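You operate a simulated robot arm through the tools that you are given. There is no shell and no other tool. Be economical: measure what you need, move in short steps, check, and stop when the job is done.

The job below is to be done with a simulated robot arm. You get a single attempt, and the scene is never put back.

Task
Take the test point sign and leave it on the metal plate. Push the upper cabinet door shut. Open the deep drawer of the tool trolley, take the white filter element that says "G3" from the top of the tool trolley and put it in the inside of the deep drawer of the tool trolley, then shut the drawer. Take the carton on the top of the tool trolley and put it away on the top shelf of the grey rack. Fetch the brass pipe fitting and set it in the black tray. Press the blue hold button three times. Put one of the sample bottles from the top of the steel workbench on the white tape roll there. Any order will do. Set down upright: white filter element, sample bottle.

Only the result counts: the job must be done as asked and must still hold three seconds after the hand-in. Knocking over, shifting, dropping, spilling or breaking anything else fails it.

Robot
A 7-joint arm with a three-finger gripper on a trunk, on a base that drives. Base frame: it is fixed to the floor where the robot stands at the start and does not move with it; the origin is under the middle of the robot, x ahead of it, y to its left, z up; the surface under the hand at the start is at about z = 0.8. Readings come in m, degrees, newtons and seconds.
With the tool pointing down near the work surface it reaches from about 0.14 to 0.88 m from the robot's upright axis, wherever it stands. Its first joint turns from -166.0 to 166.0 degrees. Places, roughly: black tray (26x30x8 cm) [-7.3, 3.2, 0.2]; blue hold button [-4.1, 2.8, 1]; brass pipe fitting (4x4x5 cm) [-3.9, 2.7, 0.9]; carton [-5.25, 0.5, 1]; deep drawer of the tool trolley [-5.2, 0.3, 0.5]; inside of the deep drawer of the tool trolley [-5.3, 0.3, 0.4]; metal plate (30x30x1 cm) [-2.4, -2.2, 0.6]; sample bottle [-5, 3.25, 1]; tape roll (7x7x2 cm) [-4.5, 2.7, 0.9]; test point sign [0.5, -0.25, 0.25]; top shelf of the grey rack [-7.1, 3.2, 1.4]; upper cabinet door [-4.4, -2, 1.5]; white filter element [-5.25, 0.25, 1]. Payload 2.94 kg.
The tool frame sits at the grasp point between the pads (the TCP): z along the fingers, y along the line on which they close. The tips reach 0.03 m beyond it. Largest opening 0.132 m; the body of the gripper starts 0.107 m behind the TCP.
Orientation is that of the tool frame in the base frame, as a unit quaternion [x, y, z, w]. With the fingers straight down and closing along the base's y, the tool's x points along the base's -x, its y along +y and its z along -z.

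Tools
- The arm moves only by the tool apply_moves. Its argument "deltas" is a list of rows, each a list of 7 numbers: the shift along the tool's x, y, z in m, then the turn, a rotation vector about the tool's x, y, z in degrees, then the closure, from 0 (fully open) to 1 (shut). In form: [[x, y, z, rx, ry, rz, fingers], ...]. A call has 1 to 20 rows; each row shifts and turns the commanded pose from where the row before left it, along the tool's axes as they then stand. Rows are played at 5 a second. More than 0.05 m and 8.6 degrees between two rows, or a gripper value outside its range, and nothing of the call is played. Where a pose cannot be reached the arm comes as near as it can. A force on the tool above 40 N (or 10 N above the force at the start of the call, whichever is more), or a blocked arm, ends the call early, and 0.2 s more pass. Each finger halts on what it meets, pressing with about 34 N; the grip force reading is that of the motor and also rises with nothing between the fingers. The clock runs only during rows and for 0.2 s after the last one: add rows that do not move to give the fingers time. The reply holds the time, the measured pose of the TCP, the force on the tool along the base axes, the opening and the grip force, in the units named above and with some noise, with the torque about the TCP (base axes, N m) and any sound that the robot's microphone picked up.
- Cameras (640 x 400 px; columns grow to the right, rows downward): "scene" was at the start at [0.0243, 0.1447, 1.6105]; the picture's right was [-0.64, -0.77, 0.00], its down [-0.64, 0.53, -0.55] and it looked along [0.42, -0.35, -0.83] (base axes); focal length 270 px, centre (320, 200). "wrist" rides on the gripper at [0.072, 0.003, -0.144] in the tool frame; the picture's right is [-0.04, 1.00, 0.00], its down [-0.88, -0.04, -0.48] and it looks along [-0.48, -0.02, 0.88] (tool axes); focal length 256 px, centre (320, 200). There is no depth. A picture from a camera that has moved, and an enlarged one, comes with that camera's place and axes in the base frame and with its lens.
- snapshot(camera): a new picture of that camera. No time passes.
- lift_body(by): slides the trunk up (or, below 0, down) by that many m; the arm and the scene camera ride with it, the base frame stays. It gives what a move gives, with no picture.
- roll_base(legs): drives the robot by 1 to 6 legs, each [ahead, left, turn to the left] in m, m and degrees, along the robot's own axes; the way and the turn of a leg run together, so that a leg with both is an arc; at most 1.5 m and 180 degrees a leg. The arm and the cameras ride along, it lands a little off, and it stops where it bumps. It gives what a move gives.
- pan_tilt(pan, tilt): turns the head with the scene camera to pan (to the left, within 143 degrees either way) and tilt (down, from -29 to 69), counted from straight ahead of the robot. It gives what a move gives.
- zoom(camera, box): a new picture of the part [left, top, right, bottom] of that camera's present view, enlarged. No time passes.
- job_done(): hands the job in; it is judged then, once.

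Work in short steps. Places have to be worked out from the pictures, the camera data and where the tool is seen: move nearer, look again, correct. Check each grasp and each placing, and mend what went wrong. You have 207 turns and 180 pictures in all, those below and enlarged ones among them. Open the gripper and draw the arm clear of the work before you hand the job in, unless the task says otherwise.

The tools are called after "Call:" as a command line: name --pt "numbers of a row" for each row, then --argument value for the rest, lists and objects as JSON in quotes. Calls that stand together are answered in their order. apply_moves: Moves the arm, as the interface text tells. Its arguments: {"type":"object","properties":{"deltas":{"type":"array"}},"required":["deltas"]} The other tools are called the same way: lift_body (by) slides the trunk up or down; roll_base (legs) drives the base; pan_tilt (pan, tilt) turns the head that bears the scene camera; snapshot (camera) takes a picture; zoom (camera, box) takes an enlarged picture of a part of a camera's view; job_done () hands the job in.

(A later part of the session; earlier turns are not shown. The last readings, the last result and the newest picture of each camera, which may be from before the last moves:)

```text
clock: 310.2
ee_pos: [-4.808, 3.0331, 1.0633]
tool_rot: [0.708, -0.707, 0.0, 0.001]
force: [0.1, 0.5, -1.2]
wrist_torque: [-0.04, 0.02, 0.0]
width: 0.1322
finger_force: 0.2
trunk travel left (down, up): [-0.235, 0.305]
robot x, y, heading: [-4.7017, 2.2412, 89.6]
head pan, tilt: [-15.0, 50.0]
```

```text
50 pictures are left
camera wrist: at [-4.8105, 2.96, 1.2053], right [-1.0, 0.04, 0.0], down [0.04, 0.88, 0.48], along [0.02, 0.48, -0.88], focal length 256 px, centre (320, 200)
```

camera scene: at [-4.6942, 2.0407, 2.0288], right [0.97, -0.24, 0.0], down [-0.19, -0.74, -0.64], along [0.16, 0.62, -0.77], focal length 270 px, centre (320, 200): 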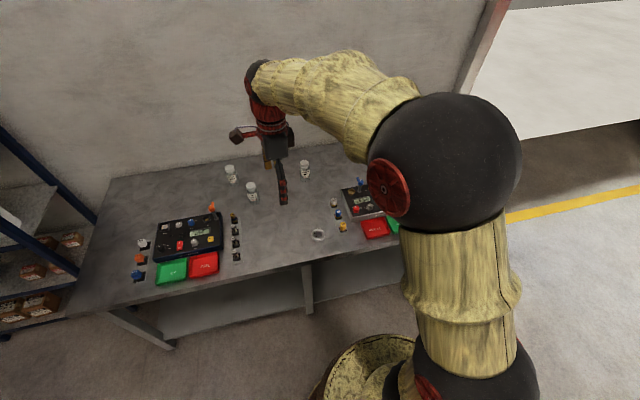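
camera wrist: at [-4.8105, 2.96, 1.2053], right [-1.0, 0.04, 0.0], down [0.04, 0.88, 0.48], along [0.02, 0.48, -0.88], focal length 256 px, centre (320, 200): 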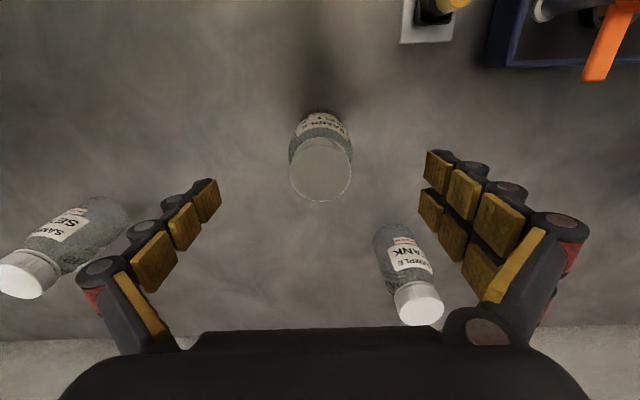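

Cap lies on the tool axis. Descend and grip.

Call:
apply_moves --pt "0 0 0.035 0 0 0 0" --pt "0 0 0.035 0 0 0 0" --pt "0 0 0.035 0 0 0 0" --pt "0 0 0 0 0 0 0.4" --pt "0 0 0 0 0 0 0.8" --pt "0 0 0 0 0 0 1" --pt "0 0 0 0 0 0 1" --pt "0 0 0 0 0 0 1" --pt "0 0 0 0 0 0 1"

Call:
snapshot --camera "wrist"

```text
clock: 312.2
ee_pos: [-4.8068, 3.0329, 0.9571]
tool_rot: [0.707, -0.707, -0.001, 0.0]
force: [0.6, -0.2, 0.2]
wrist_torque: [-0.01, -0.02, 0.04]
width: 0.0579
finger_force: 16.6
trunk travel left (down, up): [-0.235, 0.305]
robot x, y, heading: [-4.6982, 2.2392, 89.9]
head pan, tilt: [-15.0, 50.0]
```

```text
49 pictures are left
camera wrist: at [-4.8085, 2.9591, 1.1002], right [-1.0, 0.04, 0.0], down [0.04, 0.88, 0.48], along [0.02, 0.48, -0.88], focal length 256 px, centre (320, 200)
```

wrist: 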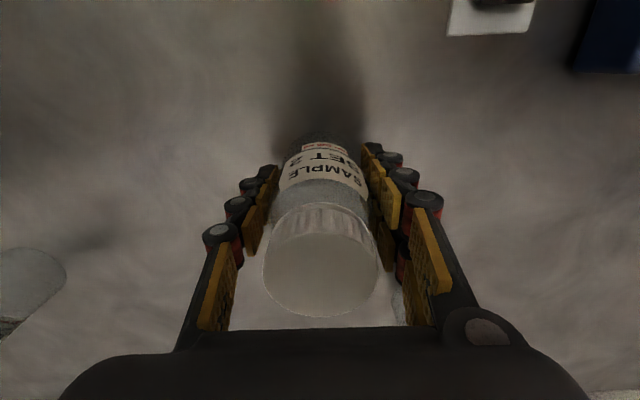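

Gripped at 0.058 on the body. Lift 5 cm and check.

Call:
apply_moves --pt "0 0 0 0 0 0 1" --pt "0 0 -0.01 0 0 0 1" --pt "0 0 -0.02 0 0 0 1" --pt "0 0 -0.03 0 0 0 1"

Call:
snapshot --camera "wrist"

```text
clock: 313.2
ee_pos: [-4.8057, 3.0313, 1.0183]
tool_rot: [0.708, -0.706, 0.0, -0.001]
force: [0.7, 0.3, -1.2]
wrist_torque: [0.02, -0.03, 0.02]
width: 0.0577
finger_force: 34.0
trunk travel left (down, up): [-0.235, 0.305]
robot x, y, heading: [-4.7018, 2.2367, 90.0]
head pan, tilt: [-15.0, 50.0]
```

```text
48 pictures are left
camera wrist: at [-4.8095, 2.9584, 1.1612], right [-1.0, 0.04, 0.0], down [0.04, 0.88, 0.48], along [0.02, 0.48, -0.88], focal length 256 px, centre (320, 200)
```

wrist: 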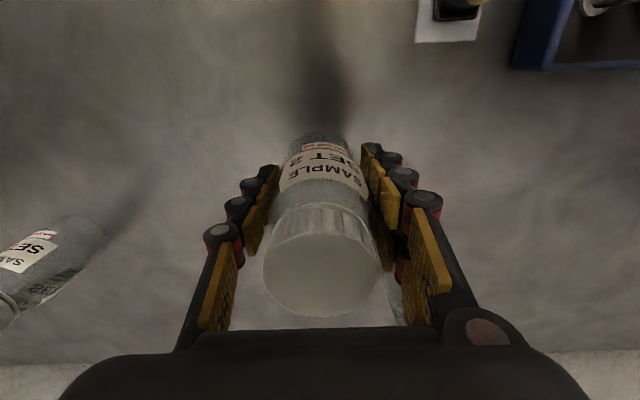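

Held. Move above the tape (≈(-4.51,2.74)) at z≈1.06 and check.

Call:
apply_moves --pt "0 0 -0.04 0 0 0 1" --pt "0.033 -0.033 0 0 0 0 1" --pt "0.033 -0.033 0 0 0 0 1" --pt "0.033 -0.033 0 0 0 0 1" --pt "0.033 -0.033 0 0 0 0 1" --pt "0.033 -0.033 0 0 0 0 1" --pt "0.033 -0.033 0 0 0 0 1" --pt "0.033 -0.033 0 0 0 0 1" --pt "0.029 -0.033 0 0 0 0 1" --pt "0 -0.032 0 0 0 0 1"

Call:
pan_tilt --pan 0 --tilt 60

Call:
snapshot --camera "scene"

Call:
snapshot --camera "wrist"

```text
clock: 315.4
ee_pos: [-4.5115, 2.7713, 1.0592]
tool_rot: [0.707, -0.707, -0.001, 0.001]
force: [0.6, 0.4, 0.0]
wrist_torque: [0.0, 0.03, 0.02]
width: 0.0573
finger_force: 34.3
trunk travel left (down, up): [-0.235, 0.305]
robot x, y, heading: [-4.7009, 2.2408, 89.9]
head pan, tilt: [-15.0, 50.0]
```

```text
clock: 316.2
ee_pos: [-4.5116, 2.7712, 1.0586]
tool_rot: [0.708, -0.707, -0.001, 0.001]
force: [-0.7, 0.4, -0.8]
wrist_torque: [0.01, 0.0, 0.02]
width: 0.0576
finger_force: 34.0
trunk travel left (down, up): [-0.235, 0.305]
robot x, y, heading: [-4.7008, 2.2398, 89.7]
head pan, tilt: [0.0, 60.0]
```

```text
47 pictures are left
camera scene: at [-4.8916, 2.2763, 1.7162], right [1.0, 0.0, 0.0], down [0.0, -0.87, -0.5], along [0.0, 0.5, -0.87], focal length 270 px, centre (320, 200)
```

scene: 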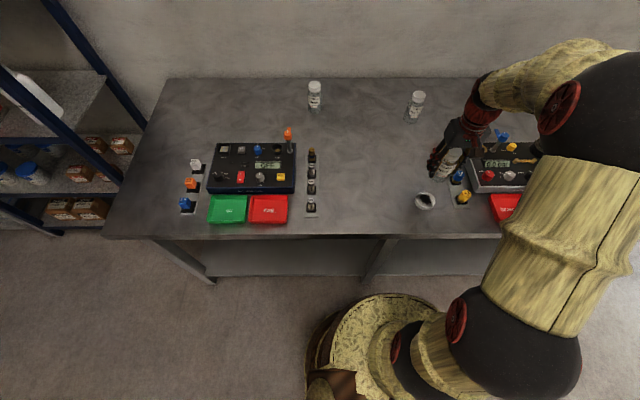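

```text
46 pictures are left
camera wrist: at [-4.5148, 2.6985, 1.2015], right [-1.0, 0.04, 0.0], down [0.04, 0.88, 0.48], along [0.02, 0.48, -0.88], focal length 256 px, centre (320, 200)
```

wrist: 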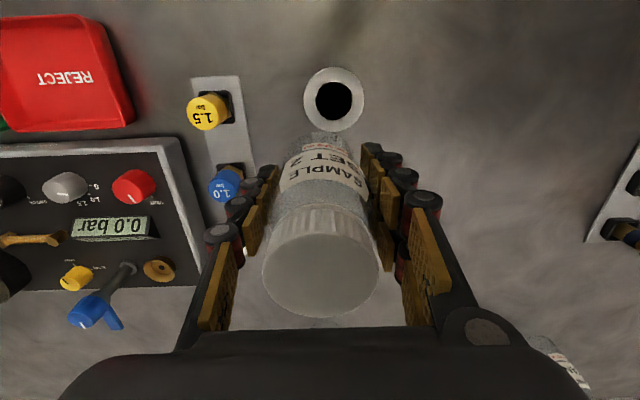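

Tape resolved at (-4.5295,2.740). Align and descend to just above.

Call:
apply_moves --pt "0.031 0.018 0 0 0 0 1" --pt "0 0 0.025 0 0 0 1" --pt "0 0 0.025 0 0 0 1" --pt "0 0 0 0 0 0 1"

Call:
snapshot --camera "wrist"

Call:
zoom --camera "scene" --box '[380, 120, 500, 230]'

```text
clock: 317.2
ee_pos: [-4.5279, 2.7406, 1.0081]
tool_rot: [0.708, -0.706, -0.001, 0.0]
force: [0.2, -1.4, -0.8]
wrist_torque: [0.01, -0.03, -0.04]
width: 0.0574
finger_force: 33.4
trunk travel left (down, up): [-0.235, 0.305]
robot x, y, heading: [-4.6985, 2.2409, 89.4]
head pan, tilt: [0.0, 60.0]
```

```text
45 pictures are left
camera wrist: at [-4.5314, 2.6677, 1.1511], right [-1.0, 0.04, 0.0], down [0.04, 0.88, 0.48], along [0.02, 0.48, -0.88], focal length 256 px, centre (320, 200)
```

wrist: 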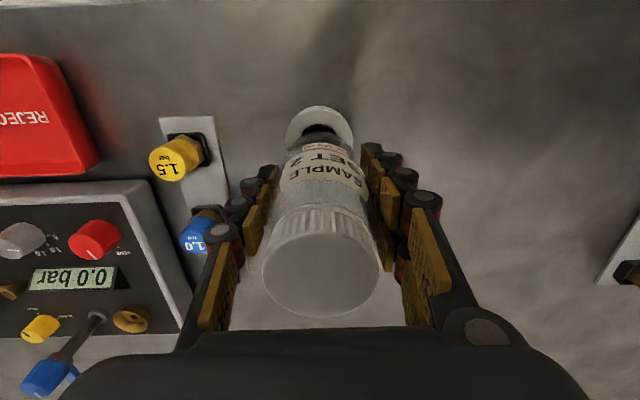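

```text
3.64 times, centred on (440, 175) of scene
camera zoom: at [-4.8917, 2.2759, 1.7162], right [1.0, 0.0, 0.0], down [0.0, -0.87, -0.5], along [0.0, 0.5, -0.87], focal length 982 px, centre (-116, 291)
```

zoom: 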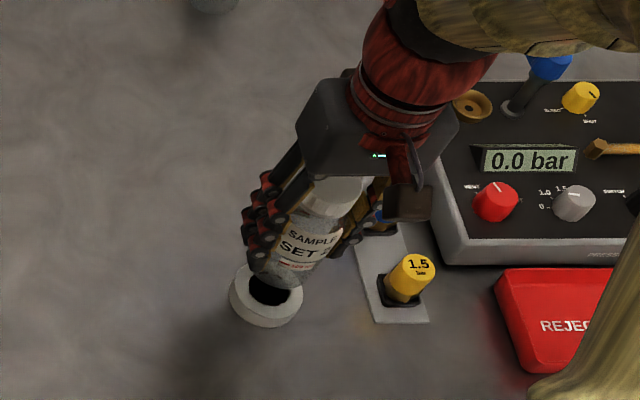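

Bottle is centred over the tape. Lower slowly to contact.

Call:
apply_moves --pt "0.004 0 0.01 0 0 0 1" --pt "0 0 0.006 0 0 0 1" --pt "0 0 0.004 0 0 0 1" --pt "0 0 0.003 0 0 0 1" --pt "0 0 0.003 0 0 0 1" --pt "0 0 0 0 0 0 1"

```text
clock: 318.6
ee_pos: [-4.5265, 2.7379, 0.9816]
tool_rot: [0.707, -0.707, 0.0, 0.001]
force: [-0.1, -0.4, -0.6]
wrist_torque: [-0.02, 0.02, -0.01]
width: 0.0574
finger_force: 33.7
trunk travel left (down, up): [-0.235, 0.305]
robot x, y, heading: [-4.6981, 2.2397, 89.9]
head pan, tilt: [0.0, 60.0]
```

Call:
apply_moves --pt "0 0 0.002 0 0 0 1" --pt "0 0 0.002 0 0 0 1" --pt "0 0 0.002 0 0 0 1" --pt "0 0 0 0 0 0 1"

Call:
zoom --camera "scene" --box '[380, 120, 500, 230]'

```text
clock: 319.6
ee_pos: [-4.5279, 2.7375, 0.9769]
tool_rot: [0.707, -0.707, -0.001, -0.002]
force: [0.7, -1.1, 3.1]
wrist_torque: [-0.07, -0.02, -0.01]
width: 0.0577
finger_force: 34.2
trunk travel left (down, up): [-0.235, 0.305]
robot x, y, heading: [-4.6986, 2.2374, 89.7]
head pan, tilt: [0.0, 60.0]
```

```text
3.64 times, centred on (440, 175) of scene
camera zoom: at [-4.8916, 2.276, 1.7163], right [1.0, 0.0, 0.0], down [0.0, -0.87, -0.5], along [0.0, 0.5, -0.87], focal length 982 px, centre (-116, 291)
```

zoom: 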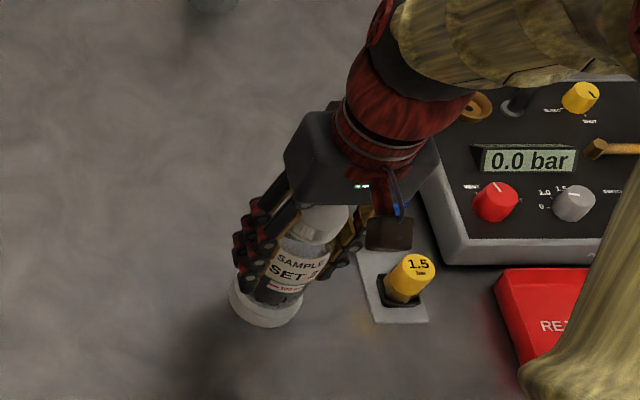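

Touching (3 N) and centred. Release with a small opening and lift.

Call:
apply_moves --pt "0 0 0 0 0 0 0.5" --pt "0 0 0 0 0 0 0.42" --pt "0 0 0 0 0 0 0.42" --pt "0 0 -0.02 0 0 0 0.42" --pt "0 0 -0.04 0 0 0 0.42" --pt "0 0 -0.04 0 0 0 0.42" --pt "0 0 -0.04 0 0 0 0.42"

Call:
snapshot --camera "wrist"

Call:
snapshot --camera "scene"

```text
clock: 321.2
ee_pos: [-4.5246, 2.737, 1.1142]
tool_rot: [0.708, -0.707, -0.001, 0.0]
force: [-0.1, 0.4, -0.7]
wrist_torque: [0.01, -0.02, 0.02]
width: 0.0767
finger_force: 0.1
trunk travel left (down, up): [-0.235, 0.305]
robot x, y, heading: [-4.7015, 2.2348, 89.8]
head pan, tilt: [0.0, 60.0]
```

```text
42 pictures are left
camera wrist: at [-4.528, 2.6642, 1.2566], right [-1.0, 0.04, 0.0], down [0.04, 0.88, 0.48], along [0.02, 0.48, -0.88], focal length 256 px, centre (320, 200)
```

wrist: 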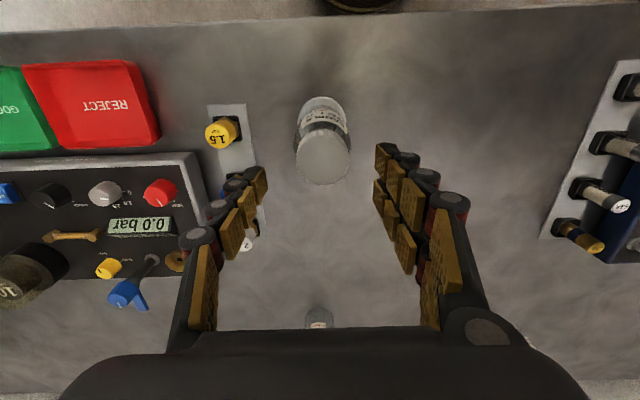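

```text
41 pictures are left
camera scene: at [-4.8917, 2.2759, 1.7162], right [1.0, 0.0, 0.0], down [0.0, -0.87, -0.5], along [0.0, 0.5, -0.87], focal length 270 px, centre (320, 200)
```

scene: 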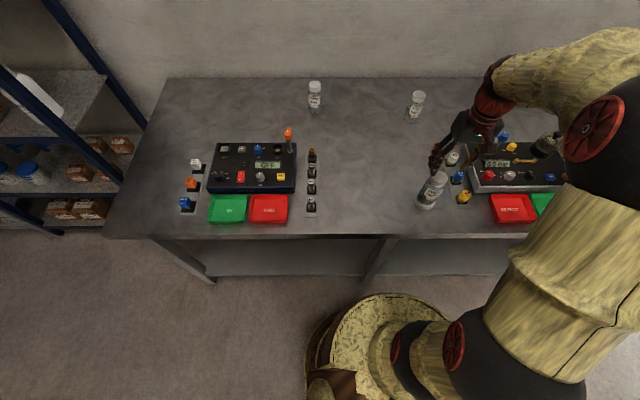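

Bottle stands on the tape. Raise and strafe right to see the right console and the fitting.

Call:
lift_body --by 0.15

Call:
roll_base --legs '[[-0.05, -0.5, 0]]'

Call:
snapshot --camera "wrist"

Call:
snapshot --camera "scene"

```text
clock: 323.0
ee_pos: [-4.5248, 2.7388, 1.2637]
tool_rot: [0.708, -0.706, -0.001, 0.002]
force: [0.6, 0.6, 0.1]
wrist_torque: [0.01, 0.02, 0.0]
width: 0.0767
finger_force: 0.1
trunk travel left (down, up): [-0.385, 0.155]
robot x, y, heading: [-4.7014, 2.2404, 89.7]
head pan, tilt: [0.0, 60.0]
```

```text
clock: 325.9
ee_pos: [-4.0247, 2.6913, 1.2647]
tool_rot: [0.712, -0.702, -0.001, 0.001]
force: [0.2, 0.5, -0.1]
wrist_torque: [0.0, 0.06, 0.01]
width: 0.0768
finger_force: 0.1
trunk travel left (down, up): [-0.385, 0.155]
robot x, y, heading: [-4.1965, 2.1924, 90.6]
head pan, tilt: [0.0, 60.0]
```

```text
40 pictures are left
camera wrist: at [-4.0265, 2.6185, 1.4061], right [-1.0, 0.03, 0.0], down [0.03, 0.88, 0.48], along [0.01, 0.48, -0.88], focal length 256 px, centre (320, 200)
```

wrist: 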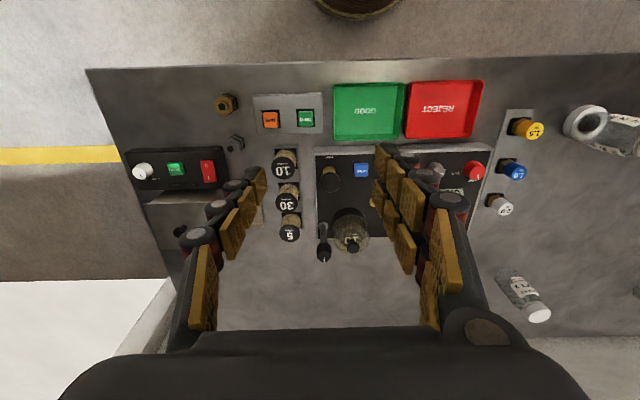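

```text
39 pictures are left
camera scene: at [-4.3847, 2.2252, 1.8663], right [1.0, 0.01, 0.0], down [0.01, -0.87, -0.5], along [-0.01, 0.5, -0.87], focal length 270 px, centre (320, 200)
```

scene: 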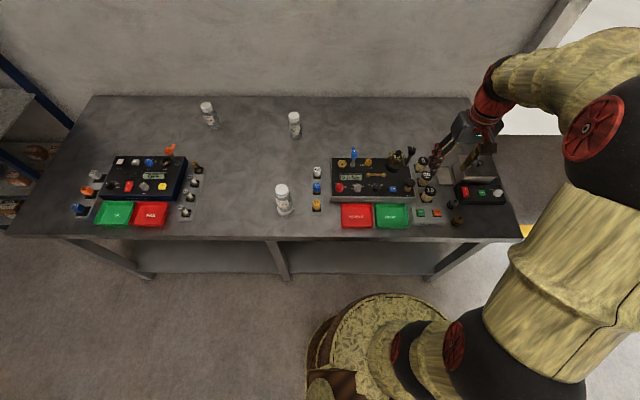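

Call:
zoom --camera "wrist" --box '[200, 70, 440, 270]'

Call:
zoom --camera "scene" --box '[320, 130, 520, 250]'

```text
2.00 times, centred on (320, 170) of wrist
camera zoom: at [-4.0265, 2.6185, 1.4061], right [-1.0, 0.03, 0.0], down [0.03, 0.88, 0.48], along [0.01, 0.48, -0.88], focal length 512 px, centre (320, 260)
```

zoom: 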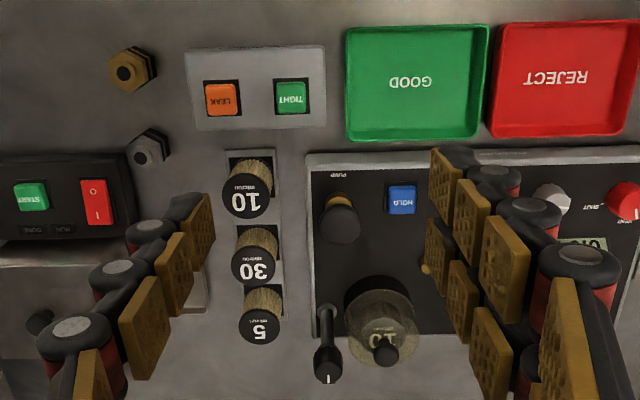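

```text
3.20 times, centred on (420, 190) of scene
camera zoom: at [-4.3847, 2.2252, 1.8663], right [1.0, 0.01, 0.0], down [0.01, -0.87, -0.5], along [-0.01, 0.5, -0.87], focal length 864 px, centre (0, 232)
```

zoom: 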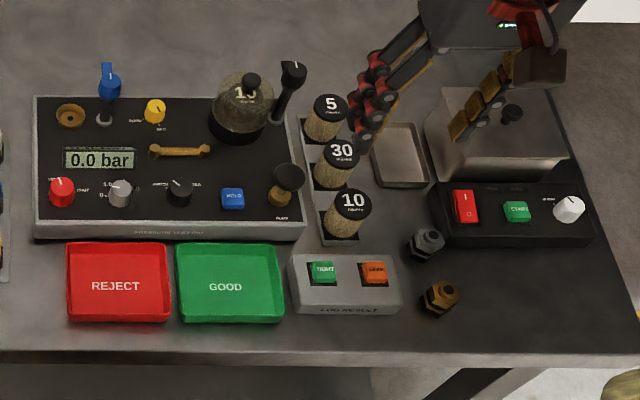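

HOLD button at (-4.102,2.803,≈0.952). Move the closed fingers above it.

Call:
apply_moves --pt "-0.04 0.027 0 0 0 0 1" --pt "-0.04 0.027 0 0 0 0 1" --pt "-0.032 0.023 0 0 0 0 1" --pt "0 0 0.04 0 0 0 1" --pt "0 0 0.04 0 0 0 1" --pt "0 0 0.04 0 0 0 1" --pt "0 0 0.04 0 0 0 1" --pt "0 0 0.04 0 0 0 1"

Call:
snapshot --camera "wrist"

Call:
zoom --camera "scene" --box '[320, 100, 480, 220]'

```text
clock: 327.8
ee_pos: [-4.1039, 2.8025, 1.0632]
tool_rot: [0.712, -0.702, 0.0, 0.0]
force: [0.1, 0.9, -0.4]
wrist_torque: [-0.06, 0.03, -0.03]
width: 0.0
finger_force: 28.8
trunk travel left (down, up): [-0.385, 0.155]
robot x, y, heading: [-4.1965, 2.1903, 90.6]
head pan, tilt: [0.0, 60.0]
```

```text
36 pictures are left
camera wrist: at [-4.1057, 2.7296, 1.2057], right [-1.0, 0.03, 0.0], down [0.02, 0.88, 0.48], along [0.01, 0.48, -0.88], focal length 256 px, centre (320, 200)
```

wrist: 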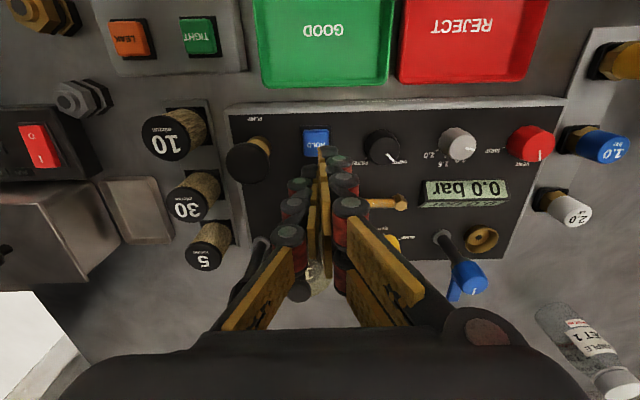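

```text
3.33 times, centred on (400, 160) of scene
camera zoom: at [-4.3856, 2.2264, 1.8662], right [1.0, 0.01, 0.0], down [0.01, -0.87, -0.5], along [0.0, 0.5, -0.87], focal length 900 px, centre (53, 333)
```

zoom: 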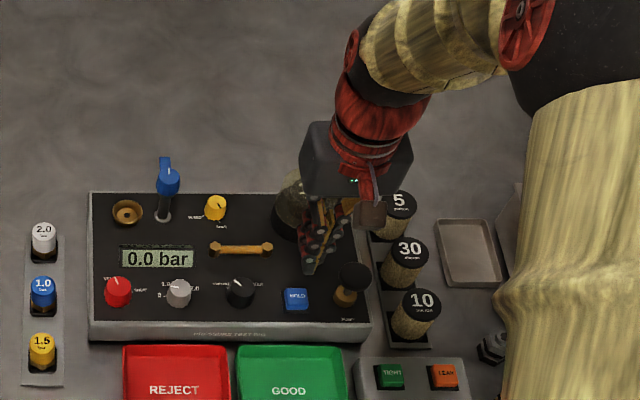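

Aligned to within 4 mm. Descend to just above and press in small steps.

Call:
apply_moves --pt "0.003 -0.003 0.03 0 0 0 1" --pt "0 0 0.03 0 0 0 1" --pt "0 0 0.01 0 0 0 1" --pt "0 0 0 0 0 0 1"

Call:
snapshot --camera "wrist"

```text
clock: 328.8
ee_pos: [-4.1035, 2.8004, 0.9935]
tool_rot: [0.713, -0.701, 0.0, 0.001]
force: [0.3, 0.1, 0.3]
wrist_torque: [-0.01, 0.02, 0.01]
width: 0.0
finger_force: 28.4
trunk travel left (down, up): [-0.385, 0.155]
robot x, y, heading: [-4.1948, 2.1886, 90.6]
head pan, tilt: [0.0, 60.0]
```

```text
34 pictures are left
camera wrist: at [-4.1042, 2.7268, 1.136], right [-1.0, 0.03, 0.0], down [0.02, 0.88, 0.48], along [0.01, 0.48, -0.88], focal length 256 px, centre (320, 200)
```

wrist: 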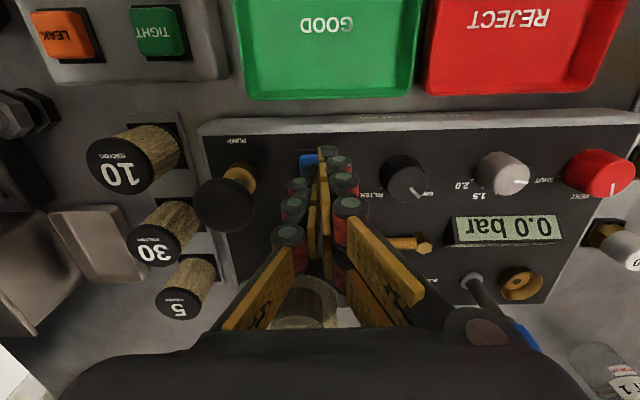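

Button centre is ~4 mm to the +x side; correct and press.

Call:
apply_moves --pt "0 -0.004 0 0 0 0 1" --pt "0 0 0.004 0 0 0 1" --pt "0 0 0.004 0 0 0 1" --pt "0 0 0.003 0 0 0 1" --pt "0 0 0.003 0 0 0 1" --pt "0 0 0.003 0 0 0 1"

```text
clock: 330.1
ee_pos: [-4.0973, 2.7987, 0.9776]
tool_rot: [0.712, -0.702, 0.0, -0.002]
force: [0.5, -2.5, 12.7]
wrist_torque: [-0.06, 0.03, 0.0]
width: 0.0059
finger_force: 28.3
trunk travel left (down, up): [-0.385, 0.155]
robot x, y, heading: [-4.1945, 2.1946, 90.8]
head pan, tilt: [0.0, 60.0]
heard: click
```

One click heard. Release by 1.5 cm and press again, counting clicks.

Call:
apply_moves --pt "0 0 -0.008 0 0 0 1" --pt "0 0 -0.008 0 0 0 1" --pt "0 0 0 0 0 0 1"

Call:
apply_moves --pt "0 0 0.005 0 0 0 1" --pt "0 0 0.005 0 0 0 1" --pt "0 0 0.004 0 0 0 1" --pt "0 0 0.003 0 0 0 1" --pt "0 0 0 0 0 0 1"

```text
clock: 330.9
ee_pos: [-4.0985, 2.7986, 0.9923]
tool_rot: [0.713, -0.701, -0.001, 0.001]
force: [0.2, 0.4, -0.3]
wrist_torque: [0.01, -0.01, 0.01]
width: 0.0001
finger_force: 28.3
trunk travel left (down, up): [-0.385, 0.155]
robot x, y, heading: [-4.1967, 2.1948, 90.5]
head pan, tilt: [0.0, 60.0]
```

```text
clock: 332.1
ee_pos: [-4.0978, 2.7996, 0.9767]
tool_rot: [0.712, -0.702, -0.001, -0.001]
force: [0.7, -3.5, 18.8]
wrist_torque: [-0.09, -0.01, -0.03]
width: 0.0061
finger_force: 28.7
trunk travel left (down, up): [-0.385, 0.155]
robot x, y, heading: [-4.1972, 2.189, 90.7]
head pan, tilt: [0.0, 60.0]
heard: click
```

Second click. Release and press a third time.

Call:
apply_moves --pt "0 0 -0.008 0 0 0 1" --pt "0 0 -0.008 0 0 0 1" --pt "0 0 0 0 0 0 1"

Call:
apply_moves --pt "0 0 0.005 0 0 0 1" --pt "0 0 0.005 0 0 0 1" --pt "0 0 0.004 0 0 0 1" --pt "0 0 0.002 0 0 0 1" --pt "0 0 0 0 0 0 1"

Call:
apply_moves --pt "0 0 -0.01 0 0 0 1" --pt "0 0 -0.04 0 0 0 1" --pt "0 0 -0.04 0 0 0 1" --pt "0 0 -0.04 0 0 0 1" --pt "0 0 -0.04 0 0 0 1"

Call:
snapshot --camera "wrist"

```text
clock: 332.9
ee_pos: [-4.0979, 2.8002, 0.9916]
tool_rot: [0.713, -0.702, -0.001, 0.002]
force: [0.4, 0.1, 0.3]
wrist_torque: [0.02, -0.01, 0.03]
width: 0.0
finger_force: 28.6
trunk travel left (down, up): [-0.385, 0.155]
robot x, y, heading: [-4.1964, 2.1875, 90.5]
head pan, tilt: [0.0, 60.0]
```

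```text
clock: 334.1
ee_pos: [-4.0983, 2.7996, 0.9783]
tool_rot: [0.713, -0.701, -0.001, 0.0]
force: [-3.4, 0.3, 15.9]
wrist_torque: [-0.01, 0.07, 0.02]
width: 0.0059
finger_force: 28.6
trunk travel left (down, up): [-0.385, 0.155]
robot x, y, heading: [-4.1976, 2.1907, 90.4]
head pan, tilt: [0.0, 60.0]
heard: click
```

```text
clock: 335.4
ee_pos: [-4.0966, 2.7983, 1.1447]
tool_rot: [0.712, -0.702, 0.001, 0.001]
force: [-0.5, -0.7, 0.4]
wrist_torque: [0.04, 0.0, 0.0]
width: 0.0
finger_force: 28.8
trunk travel left (down, up): [-0.385, 0.155]
robot x, y, heading: [-4.1935, 2.1898, 90.6]
head pan, tilt: [0.0, 60.0]
```

```text
33 pictures are left
camera wrist: at [-4.0992, 2.7253, 1.2875], right [-1.0, 0.03, 0.0], down [0.02, 0.88, 0.47], along [0.01, 0.47, -0.88], focal length 256 px, centre (320, 200)
```

wrist: 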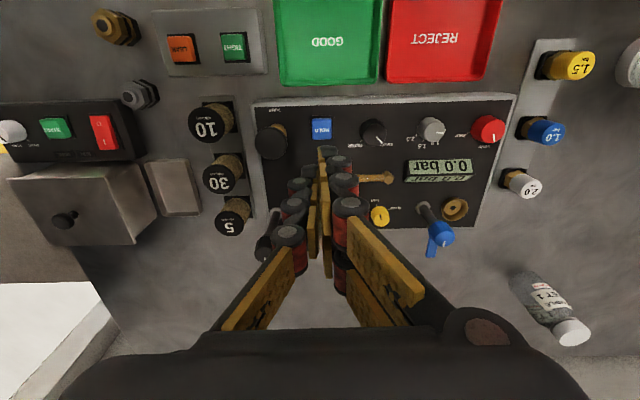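

Three clicks. Now the brass fitting at (-3.857,2.68): I'll grip it diagonally (45°) to avoid the LEAK box and the steel nut. Move above and rotate.

Call:
apply_moves --pt "0.02 -0.04 0 0 0 0 0.43" --pt "0.02 -0.04 0 0 0 0 0.43" --pt "0.02 -0.04 0 0 0 0 0.43" --pt "0.02 -0.04 0 0 0 0 0.43" --pt "0.02 -0.04 0 0 0 0 0.43" --pt "0.018 -0.04 0 0 0 0 0.43" --pt "0 0 0 0 0 8 0.43" --pt "0 0 0 0 0 8 0.43" --pt "0 0 0 0 0 8 0.43" --pt "0 0 0 0 0 8 0.43" --pt "0 0 0 0 0 8 0.43" --pt "0 0 0 0 0 5 0.43"

Call:
snapshot --camera "wrist"

```text
clock: 337.9
ee_pos: [-3.8559, 2.6849, 1.1458]
tool_rot: [-0.389, 0.921, 0.001, -0.001]
force: [-0.6, -0.1, 0.6]
wrist_torque: [-0.03, -0.03, 0.02]
width: 0.0753
finger_force: 0.0
trunk travel left (down, up): [-0.385, 0.155]
robot x, y, heading: [-4.199, 2.1886, 90.3]
head pan, tilt: [0.0, 60.0]
```

```text
32 pictures are left
camera wrist: at [-3.9077, 2.6348, 1.2879], right [-0.69, 0.73, 0.0], down [0.64, 0.6, 0.48], along [0.35, 0.33, -0.88], focal length 256 px, centre (320, 200)
```

wrist: 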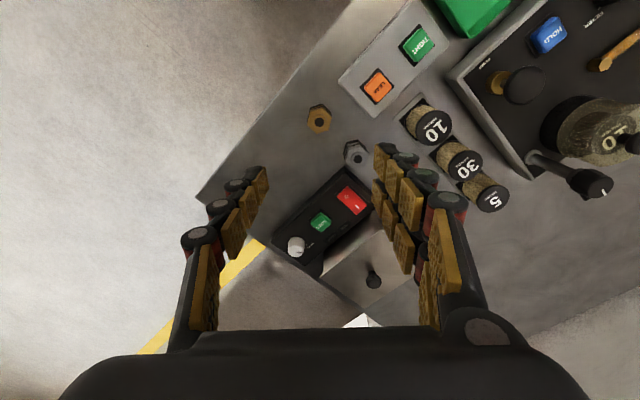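

Fitting is exactly on the tool axis with clear finger lanes. Descend to z≈0.912 and grip.

Call:
apply_moves --pt "0 0 0.04 0 0 0 0.43" --pt "0 0 0.04 0 0 0 0.43" --pt "0 0 0.04 0 0 0 0.43" --pt "0 0 0.04 0 0 0 0.43" --pt "0 0 0.04 0 0 0 0.43" --pt "0 0 0.02 0 0 0 0.43" --pt "0 0 0.012 0 0 0 0.43" --pt "0 0 0 0 0 0 0.43"

Call:
snapshot --camera "wrist"

```text
clock: 339.5
ee_pos: [-3.8537, 2.6841, 0.928]
tool_rot: [-0.389, 0.921, 0.004, 0.003]
force: [-7.8, -18.7, 43.5]
wrist_torque: [-1.25, -0.23, -0.24]
width: 0.0748
finger_force: 15.4
trunk travel left (down, up): [-0.385, 0.155]
robot x, y, heading: [-4.1938, 2.1901, 90.4]
head pan, tilt: [0.0, 60.0]
stopped in row 7: the force on the tool passed its limit at 50 N (the readings are from after the stop); the commanded pose is now the measured one
```

```text
31 pictures are left
camera wrist: at [-3.9069, 2.6335, 1.0693], right [-0.69, 0.73, 0.0], down [0.64, 0.6, 0.48], along [0.35, 0.33, -0.88], focal length 256 px, centre (320, 200)
```

wrist: 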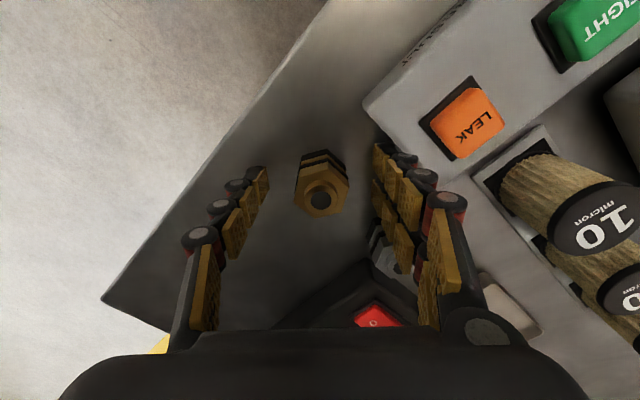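

Tips touched the bench (z≈0.898). Raise 7 mm and close on the fitting.

Call:
apply_moves --pt "0 0 -0.007 0 0 0 0.43" --pt "0 0 0 0 0 0 0.6" --pt "0 0 0 0 0 0 0.9" --pt "0 0 0 0 0 0 0.9" --pt "0 0 0 0 0 0 0.9" --pt "0 0 0 0 0 0 0.9"

Call:
snapshot --camera "wrist"

```text
clock: 340.9
ee_pos: [-3.8524, 2.6874, 0.9286]
tool_rot: [-0.389, 0.921, 0.001, 0.001]
force: [1.4, -0.1, 2.2]
wrist_torque: [0.02, -0.05, -0.01]
width: 0.0304
finger_force: 34.5
trunk travel left (down, up): [-0.385, 0.155]
robot x, y, heading: [-4.1924, 2.1889, 90.3]
head pan, tilt: [0.0, 60.0]
```

```text
30 pictures are left
camera wrist: at [-3.9058, 2.6355, 1.072], right [-0.69, 0.73, 0.0], down [0.64, 0.6, 0.48], along [0.35, 0.33, -0.88], focal length 256 px, centre (320, 200)
```

wrist: 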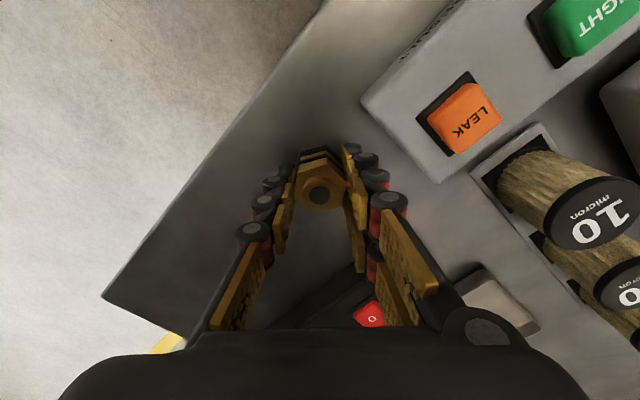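

Gripped at 0.030. Lift, square the hand again, back off and strafe left to the grey rack.

Call:
apply_moves --pt "0 0 -0.01 0 0 0 0.9" --pt "0 0 -0.04 0 0 0 0.9" --pt "0 0 -0.04 0 0 0 0.9" --pt "0 0 -0.04 0 0 0 0.9" --pt "0 0 -0.04 0 0 0 0.9" --pt "0 0 -0.04 0 0 0 0.9" --pt "0 0 -0.02 0 0 0 0.9"

Call:
roll_base --legs '[[-0.18, 0, -0.3]]'

Call:
apply_moves --pt "0 0 0 0 0 -8 0.9" --pt "0 0 0 0 0 -8 0.9" --pt "0 0 0 0 0 -8 0.9" --pt "0 0 0 0 0 -8 0.9" --pt "0 0 0 0 0 -8 0.9" --pt "0 0 0 0 0 -5 0.9" --pt "0 0.04 0 0 0 0 0.9" --pt "0 0.04 0 0 0 0 0.9" --pt "0 0.04 0 0 0 0 0.9" --pt "0 0.04 0 0 0 0 0.9" --pt "0 0.04 0 0 0 0 0.9" --pt "0 0.04 0 0 0 0 0.9"

Call:
snapshot --camera "wrist"

```text
clock: 342.5
ee_pos: [-3.8518, 2.6857, 1.1593]
tool_rot: [-0.389, 0.921, 0.002, 0.002]
force: [-0.7, -0.6, -2.1]
wrist_torque: [-0.01, 0.01, 0.0]
width: 0.0303
finger_force: 34.0
trunk travel left (down, up): [-0.385, 0.155]
robot x, y, heading: [-4.1979, 2.1921, 90.6]
head pan, tilt: [0.0, 60.0]
```

```text
clock: 344.0
ee_pos: [-3.8494, 2.5028, 1.1593]
tool_rot: [-0.387, 0.922, 0.001, 0.002]
force: [0.4, -0.8, -1.4]
wrist_torque: [0.05, 0.0, 0.03]
width: 0.03
finger_force: 34.4
trunk travel left (down, up): [-0.385, 0.155]
robot x, y, heading: [-4.1943, 2.01, 90.1]
head pan, tilt: [0.0, 60.0]
```

```text
clock: 346.6
ee_pos: [-4.089, 2.5014, 1.1588]
tool_rot: [0.711, -0.703, -0.002, -0.002]
force: [-0.2, 0.1, -1.5]
wrist_torque: [0.0, -0.04, 0.01]
width: 0.0301
finger_force: 34.1
trunk travel left (down, up): [-0.385, 0.155]
robot x, y, heading: [-4.1891, 2.0107, 90.3]
head pan, tilt: [0.0, 60.0]
```

```text
29 pictures are left
camera wrist: at [-4.0926, 2.4279, 1.3009], right [-1.0, 0.03, 0.0], down [0.03, 0.88, 0.48], along [0.02, 0.48, -0.88], focal length 256 px, centre (320, 200)
```

wrist: 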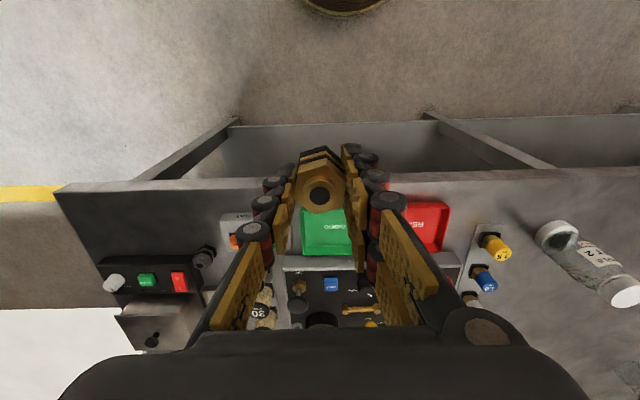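

Fitting held; bottle upright on the tape. Strafe left 2.9 m at y≈2.0.

Call:
roll_base --legs '[[0, 1.4, 0], [0, 1.4, 0], [0, 0.1, 0]]'

Call:
pan_tilt --pan 5 --tilt 50

Call:
snapshot --camera "scene"

```text
clock: 361.0
ee_pos: [-7.0175, 2.4685, 1.1583]
tool_rot: [0.719, -0.695, 0.0, -0.003]
force: [-1.4, 0.7, -1.7]
wrist_torque: [0.01, -0.06, 0.0]
width: 0.0302
finger_force: 34.1
trunk travel left (down, up): [-0.385, 0.155]
robot x, y, heading: [-7.1096, 1.9768, 91.4]
head pan, tilt: [0.0, 60.0]
```

```text
clock: 361.7
ee_pos: [-7.0162, 2.4693, 1.1575]
tool_rot: [0.719, -0.695, -0.001, -0.002]
force: [0.1, 0.0, -1.6]
wrist_torque: [0.02, -0.01, 0.01]
width: 0.0303
finger_force: 34.1
trunk travel left (down, up): [-0.385, 0.155]
robot x, y, heading: [-7.1112, 1.9741, 91.4]
head pan, tilt: [5.0, 50.0]
```

```text
28 pictures are left
camera scene: at [-7.309, 2.0166, 1.8787], right [0.99, 0.11, 0.0], down [0.09, -0.76, -0.64], along [-0.07, 0.64, -0.77], focal length 270 px, centre (320, 200)
```

scene: 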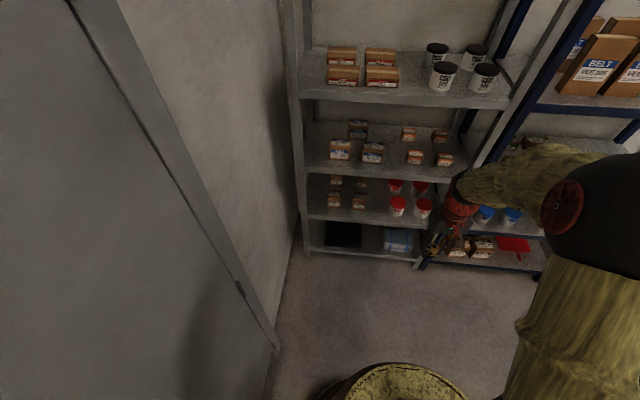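

All four cartons are neat. The black tray spans x −7.39…−7.12, front y≈3.03 on the bottom shelf. I lower the trunk, tilt the hand 45° and extend low in front of the rack.

Call:
lift_body --by -0.38

Call:
roll_base --legs '[[-0.1, 0, -1.4]]'

Call:
apply_moves --pt "0 0.04 0 0 -7.5 0 0.9" --pt "0 0.04 0 0 -7.5 0 0.9" --pt "0 0.04 0 0 -7.5 0 0.9" --pt "0 0.04 0 0 -7.5 0 0.9" --pt "0 0.04 0 0 -7.5 0 0.9" --pt "0 0.04 0 0 -7.5 0 0.9" --pt "0.007 0 0.042 0 0 0 0.9" --pt "0.007 0 0.042 0 0 0 0.9" --pt "0.007 0 0.042 0 0 0 0.9" --pt "0.007 0 0.042 0 0 0 0.9" --pt "0.007 0 0.042 0 0 0 0.9" --pt "0.007 0 0.042 0 0 0 0.9" --pt "0.007 0 0.042 0 0 0 0.9" --pt "0.007 0 0.042 0 0 0 0.9" --pt "0.007 0 0.042 0 0 0 0.9" --pt "0.007 0 0.042 0 0 0 0.9"

Call:
snapshot --camera "wrist"

```text
clock: 365.4
ee_pos: [-7.016, 2.4692, 0.7788]
tool_rot: [0.719, -0.695, -0.001, -0.002]
force: [0.2, -0.2, -2.0]
wrist_torque: [-0.04, -0.01, 0.03]
width: 0.0302
finger_force: 34.0
trunk travel left (down, up): [-0.005, 0.535]
robot x, y, heading: [-7.1057, 1.9774, 91.8]
head pan, tilt: [5.0, 50.0]
```

```text
clock: 366.5
ee_pos: [-7.0031, 2.3658, 0.7787]
tool_rot: [0.71, -0.704, -0.001, -0.002]
force: [-0.1, 0.3, -2.1]
wrist_torque: [-0.04, 0.0, -0.01]
width: 0.0302
finger_force: 33.7
trunk travel left (down, up): [-0.005, 0.535]
robot x, y, heading: [-7.1096, 1.8742, 90.2]
head pan, tilt: [5.0, 50.0]
```

```text
clock: 369.9
ee_pos: [-7.2457, 2.6119, 0.4316]
tool_rot: [0.656, -0.649, -0.273, -0.271]
force: [0.3, 0.4, 0.3]
wrist_torque: [-0.09, -0.03, 0.02]
width: 0.0304
finger_force: 34.0
trunk travel left (down, up): [-0.005, 0.535]
robot x, y, heading: [-7.1111, 1.8708, 90.2]
head pan, tilt: [5.0, 50.0]
```

```text
27 pictures are left
camera wrist: at [-7.2471, 2.4582, 0.4819], right [-1.0, 0.02, 0.03], down [0.03, 0.28, 0.96], along [0.01, 0.96, -0.28], focal length 256 px, centre (320, 200)
```

wrist: 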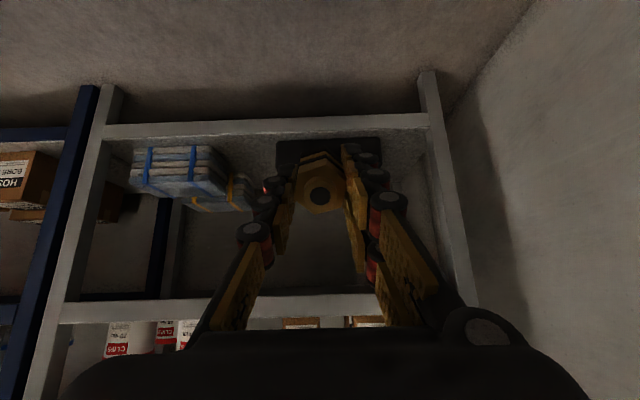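

Gap measured: tray top z≈0.218, shelf above 0.529. Lower the hand to z≈0.30 and drive in.

Call:
apply_moves --pt "0.031 0.004 0.031 0 0 0 0.9" --pt "0.031 0.004 0.031 0 0 0 0.9" --pt "0.031 0.004 0.031 0 0 0 0.9"

Call:
roll_base --legs '[[0.33, 0, 0]]'

Call:
snapshot --camera "wrist"

```text
clock: 370.7
ee_pos: [-7.2575, 2.6129, 0.3055]
tool_rot: [0.656, -0.649, -0.273, -0.272]
force: [-0.4, 0.8, 0.3]
wrist_torque: [-0.12, 0.04, -0.02]
width: 0.0302
finger_force: 34.1
trunk travel left (down, up): [-0.005, 0.535]
robot x, y, heading: [-7.1077, 1.8724, 90.0]
head pan, tilt: [5.0, 50.0]
```

```text
clock: 372.9
ee_pos: [-7.2522, 2.9456, 0.3043]
tool_rot: [0.654, -0.653, -0.27, -0.272]
force: [0.0, -0.4, -1.7]
wrist_torque: [-0.02, 0.05, 0.01]
width: 0.0302
finger_force: 33.6
trunk travel left (down, up): [-0.005, 0.535]
robot x, y, heading: [-7.1085, 2.2057, 89.7]
head pan, tilt: [5.0, 50.0]
```

```text
26 pictures are left
camera wrist: at [-7.2543, 2.792, 0.3528], right [-1.0, 0.03, 0.03], down [0.04, 0.28, 0.96], along [0.02, 0.96, -0.28], focal length 256 px, centre (320, 200)
```

wrist: 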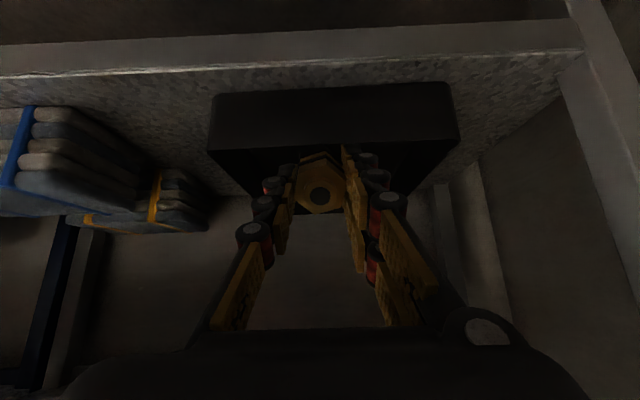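

Tray front top z≈0.22–0.23 at y≈3.05; fitting clears at 0.27. Drive in 0.21 m.

Call:
roll_base --legs '[[0.21, 0.01, 0]]'

Call:
snapshot --camera "wrist"

Call:
snapshot --camera "scene"

```text
clock: 374.7
ee_pos: [-7.2608, 3.1452, 0.2917]
tool_rot: [0.66, -0.652, -0.264, -0.265]
force: [0.0, -0.5, -2.0]
wrist_torque: [0.0, 0.0, -0.03]
width: 0.0301
finger_force: 34.2
trunk travel left (down, up): [-0.005, 0.535]
robot x, y, heading: [-7.1202, 2.4205, 89.9]
head pan, tilt: [5.0, 50.0]
stopped in leg 1: the robot was blocked; the commanded pose is now the measured one
```

```text
25 pictures are left
camera wrist: at [-7.2627, 2.993, 0.3444], right [-1.0, 0.02, 0.02], down [0.03, 0.3, 0.95], along [0.02, 0.95, -0.3], focal length 256 px, centre (320, 200)
```

wrist: 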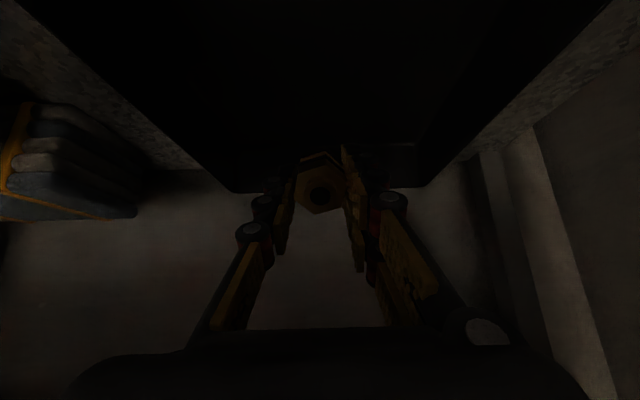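

```text
24 pictures are left
camera scene: at [-7.3155, 2.4682, 1.4987], right [1.0, 0.09, 0.0], down [0.07, -0.76, -0.64], along [-0.06, 0.64, -0.77], focal length 270 px, centre (320, 200)
```

scene: 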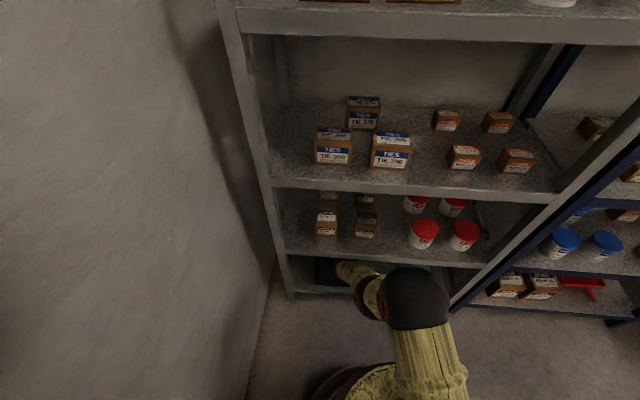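

Something (likely wrist against the shelf lip) stopped the base, but the TCP is over the tray (y=3.145). Lower straight down gently.

Call:
apply_moves --pt "0.0121 0 0.0126 0 0 0 0.9" --pt "0.0121 0 0.0126 0 0 0 0.9" --pt "0.0121 0 0.0126 0 0 0 0.9" --pt "0.01 0 0.0105 0 0 0 0.9" --pt "0 0 0 0 0 0 0.9"

Call:
snapshot --camera "wrist"

```text
clock: 375.9
ee_pos: [-7.2615, 3.1478, 0.224]
tool_rot: [0.658, -0.653, -0.263, -0.267]
force: [0.1, 0.5, -3.4]
wrist_torque: [0.0, 0.02, 0.02]
width: 0.03
finger_force: 34.2
trunk travel left (down, up): [-0.005, 0.535]
robot x, y, heading: [-7.1193, 2.4205, 89.8]
head pan, tilt: [5.0, 50.0]
```

```text
23 pictures are left
camera wrist: at [-7.263, 2.9945, 0.2766], right [-1.0, 0.02, 0.02], down [0.03, 0.3, 0.95], along [0.02, 0.95, -0.3], focal length 256 px, centre (320, 200)
```

wrist: 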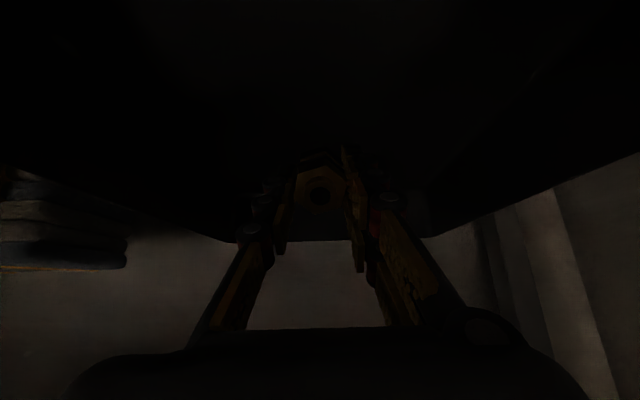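

Inside the tray. Continue lowering until contact.

Call:
apply_moves --pt "0.0042 0 0.0044 0 0 0 0.9" --pt "0.0042 0 0.0044 0 0 0 0.9" --pt "0.0042 0 0.0044 0 0 0 0.9" --pt "0.0042 0 0.0044 0 0 0 0.9" --pt "0.0042 0 0.0044 0 0 0 0.9" --pt "0 0 0 0 0 0 0.9"

```text
clock: 377.3
ee_pos: [-7.2613, 3.15, 0.2]
tool_rot: [0.657, -0.651, -0.267, -0.27]
force: [0.3, -0.8, 24.8]
wrist_torque: [0.09, 0.53, 0.02]
width: 0.03
finger_force: 33.6
trunk travel left (down, up): [-0.005, 0.535]
robot x, y, heading: [-7.118, 2.4207, 90.0]
head pan, tilt: [5.0, 50.0]
```

Contact (25 N) on the tray floor. Relieve 2 mm and release.

Call:
apply_moves --pt "-0.0018 0 -0.0018 0 0 0 0.9" --pt "0 0 0 0 0 0 0.7" --pt "0 0 0 0 0 0 0.55" --pt "0 0 0 0 0 0 0.5" --pt "0 0 0 0 0 0 0.5" --pt "0 0 0 0 0 0 0.5"

Call:
apply_moves --pt "-0.012 0 -0.0125 0 0 0 0.5" --pt "-0.012 0 -0.0125 0 0 0 0.5" --pt "-0.012 0 -0.0125 0 0 0 0.5" --pt "-0.012 0 -0.0125 0 0 0 0.5" --pt "-0.009 0 -0.009 0 0 0 0.5"

Call:
snapshot --camera "wrist"

```text
clock: 378.7
ee_pos: [-7.2595, 3.1453, 0.1967]
tool_rot: [0.66, -0.652, -0.264, -0.266]
force: [-0.8, -0.7, 3.0]
wrist_torque: [-0.07, 0.1, 0.0]
width: 0.0698
finger_force: 0.4
trunk travel left (down, up): [-0.005, 0.535]
robot x, y, heading: [-7.1173, 2.4203, 89.8]
head pan, tilt: [5.0, 50.0]
```

```text
clock: 379.9
ee_pos: [-7.2611, 3.147, 0.2799]
tool_rot: [0.658, -0.652, -0.263, -0.268]
force: [0.7, 0.0, -0.3]
wrist_torque: [0.03, 0.01, -0.01]
width: 0.066
finger_force: 0.1
trunk travel left (down, up): [-0.005, 0.535]
robot x, y, heading: [-7.1183, 2.4225, 89.9]
head pan, tilt: [5.0, 50.0]
```

```text
22 pictures are left
camera wrist: at [-7.2624, 2.9942, 0.3316], right [-1.0, 0.02, 0.02], down [0.03, 0.3, 0.95], along [0.02, 0.95, -0.3], focal length 256 px, centre (320, 200)
```

wrist: 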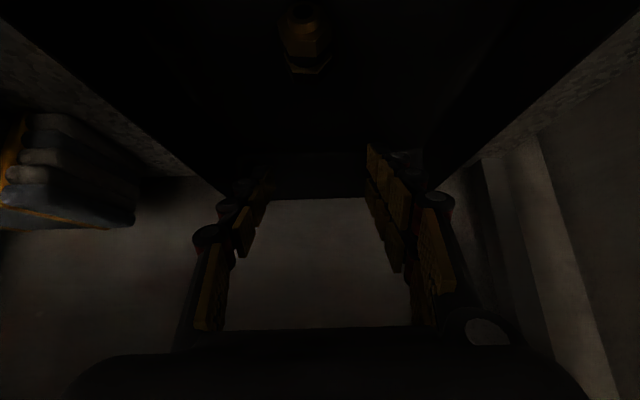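

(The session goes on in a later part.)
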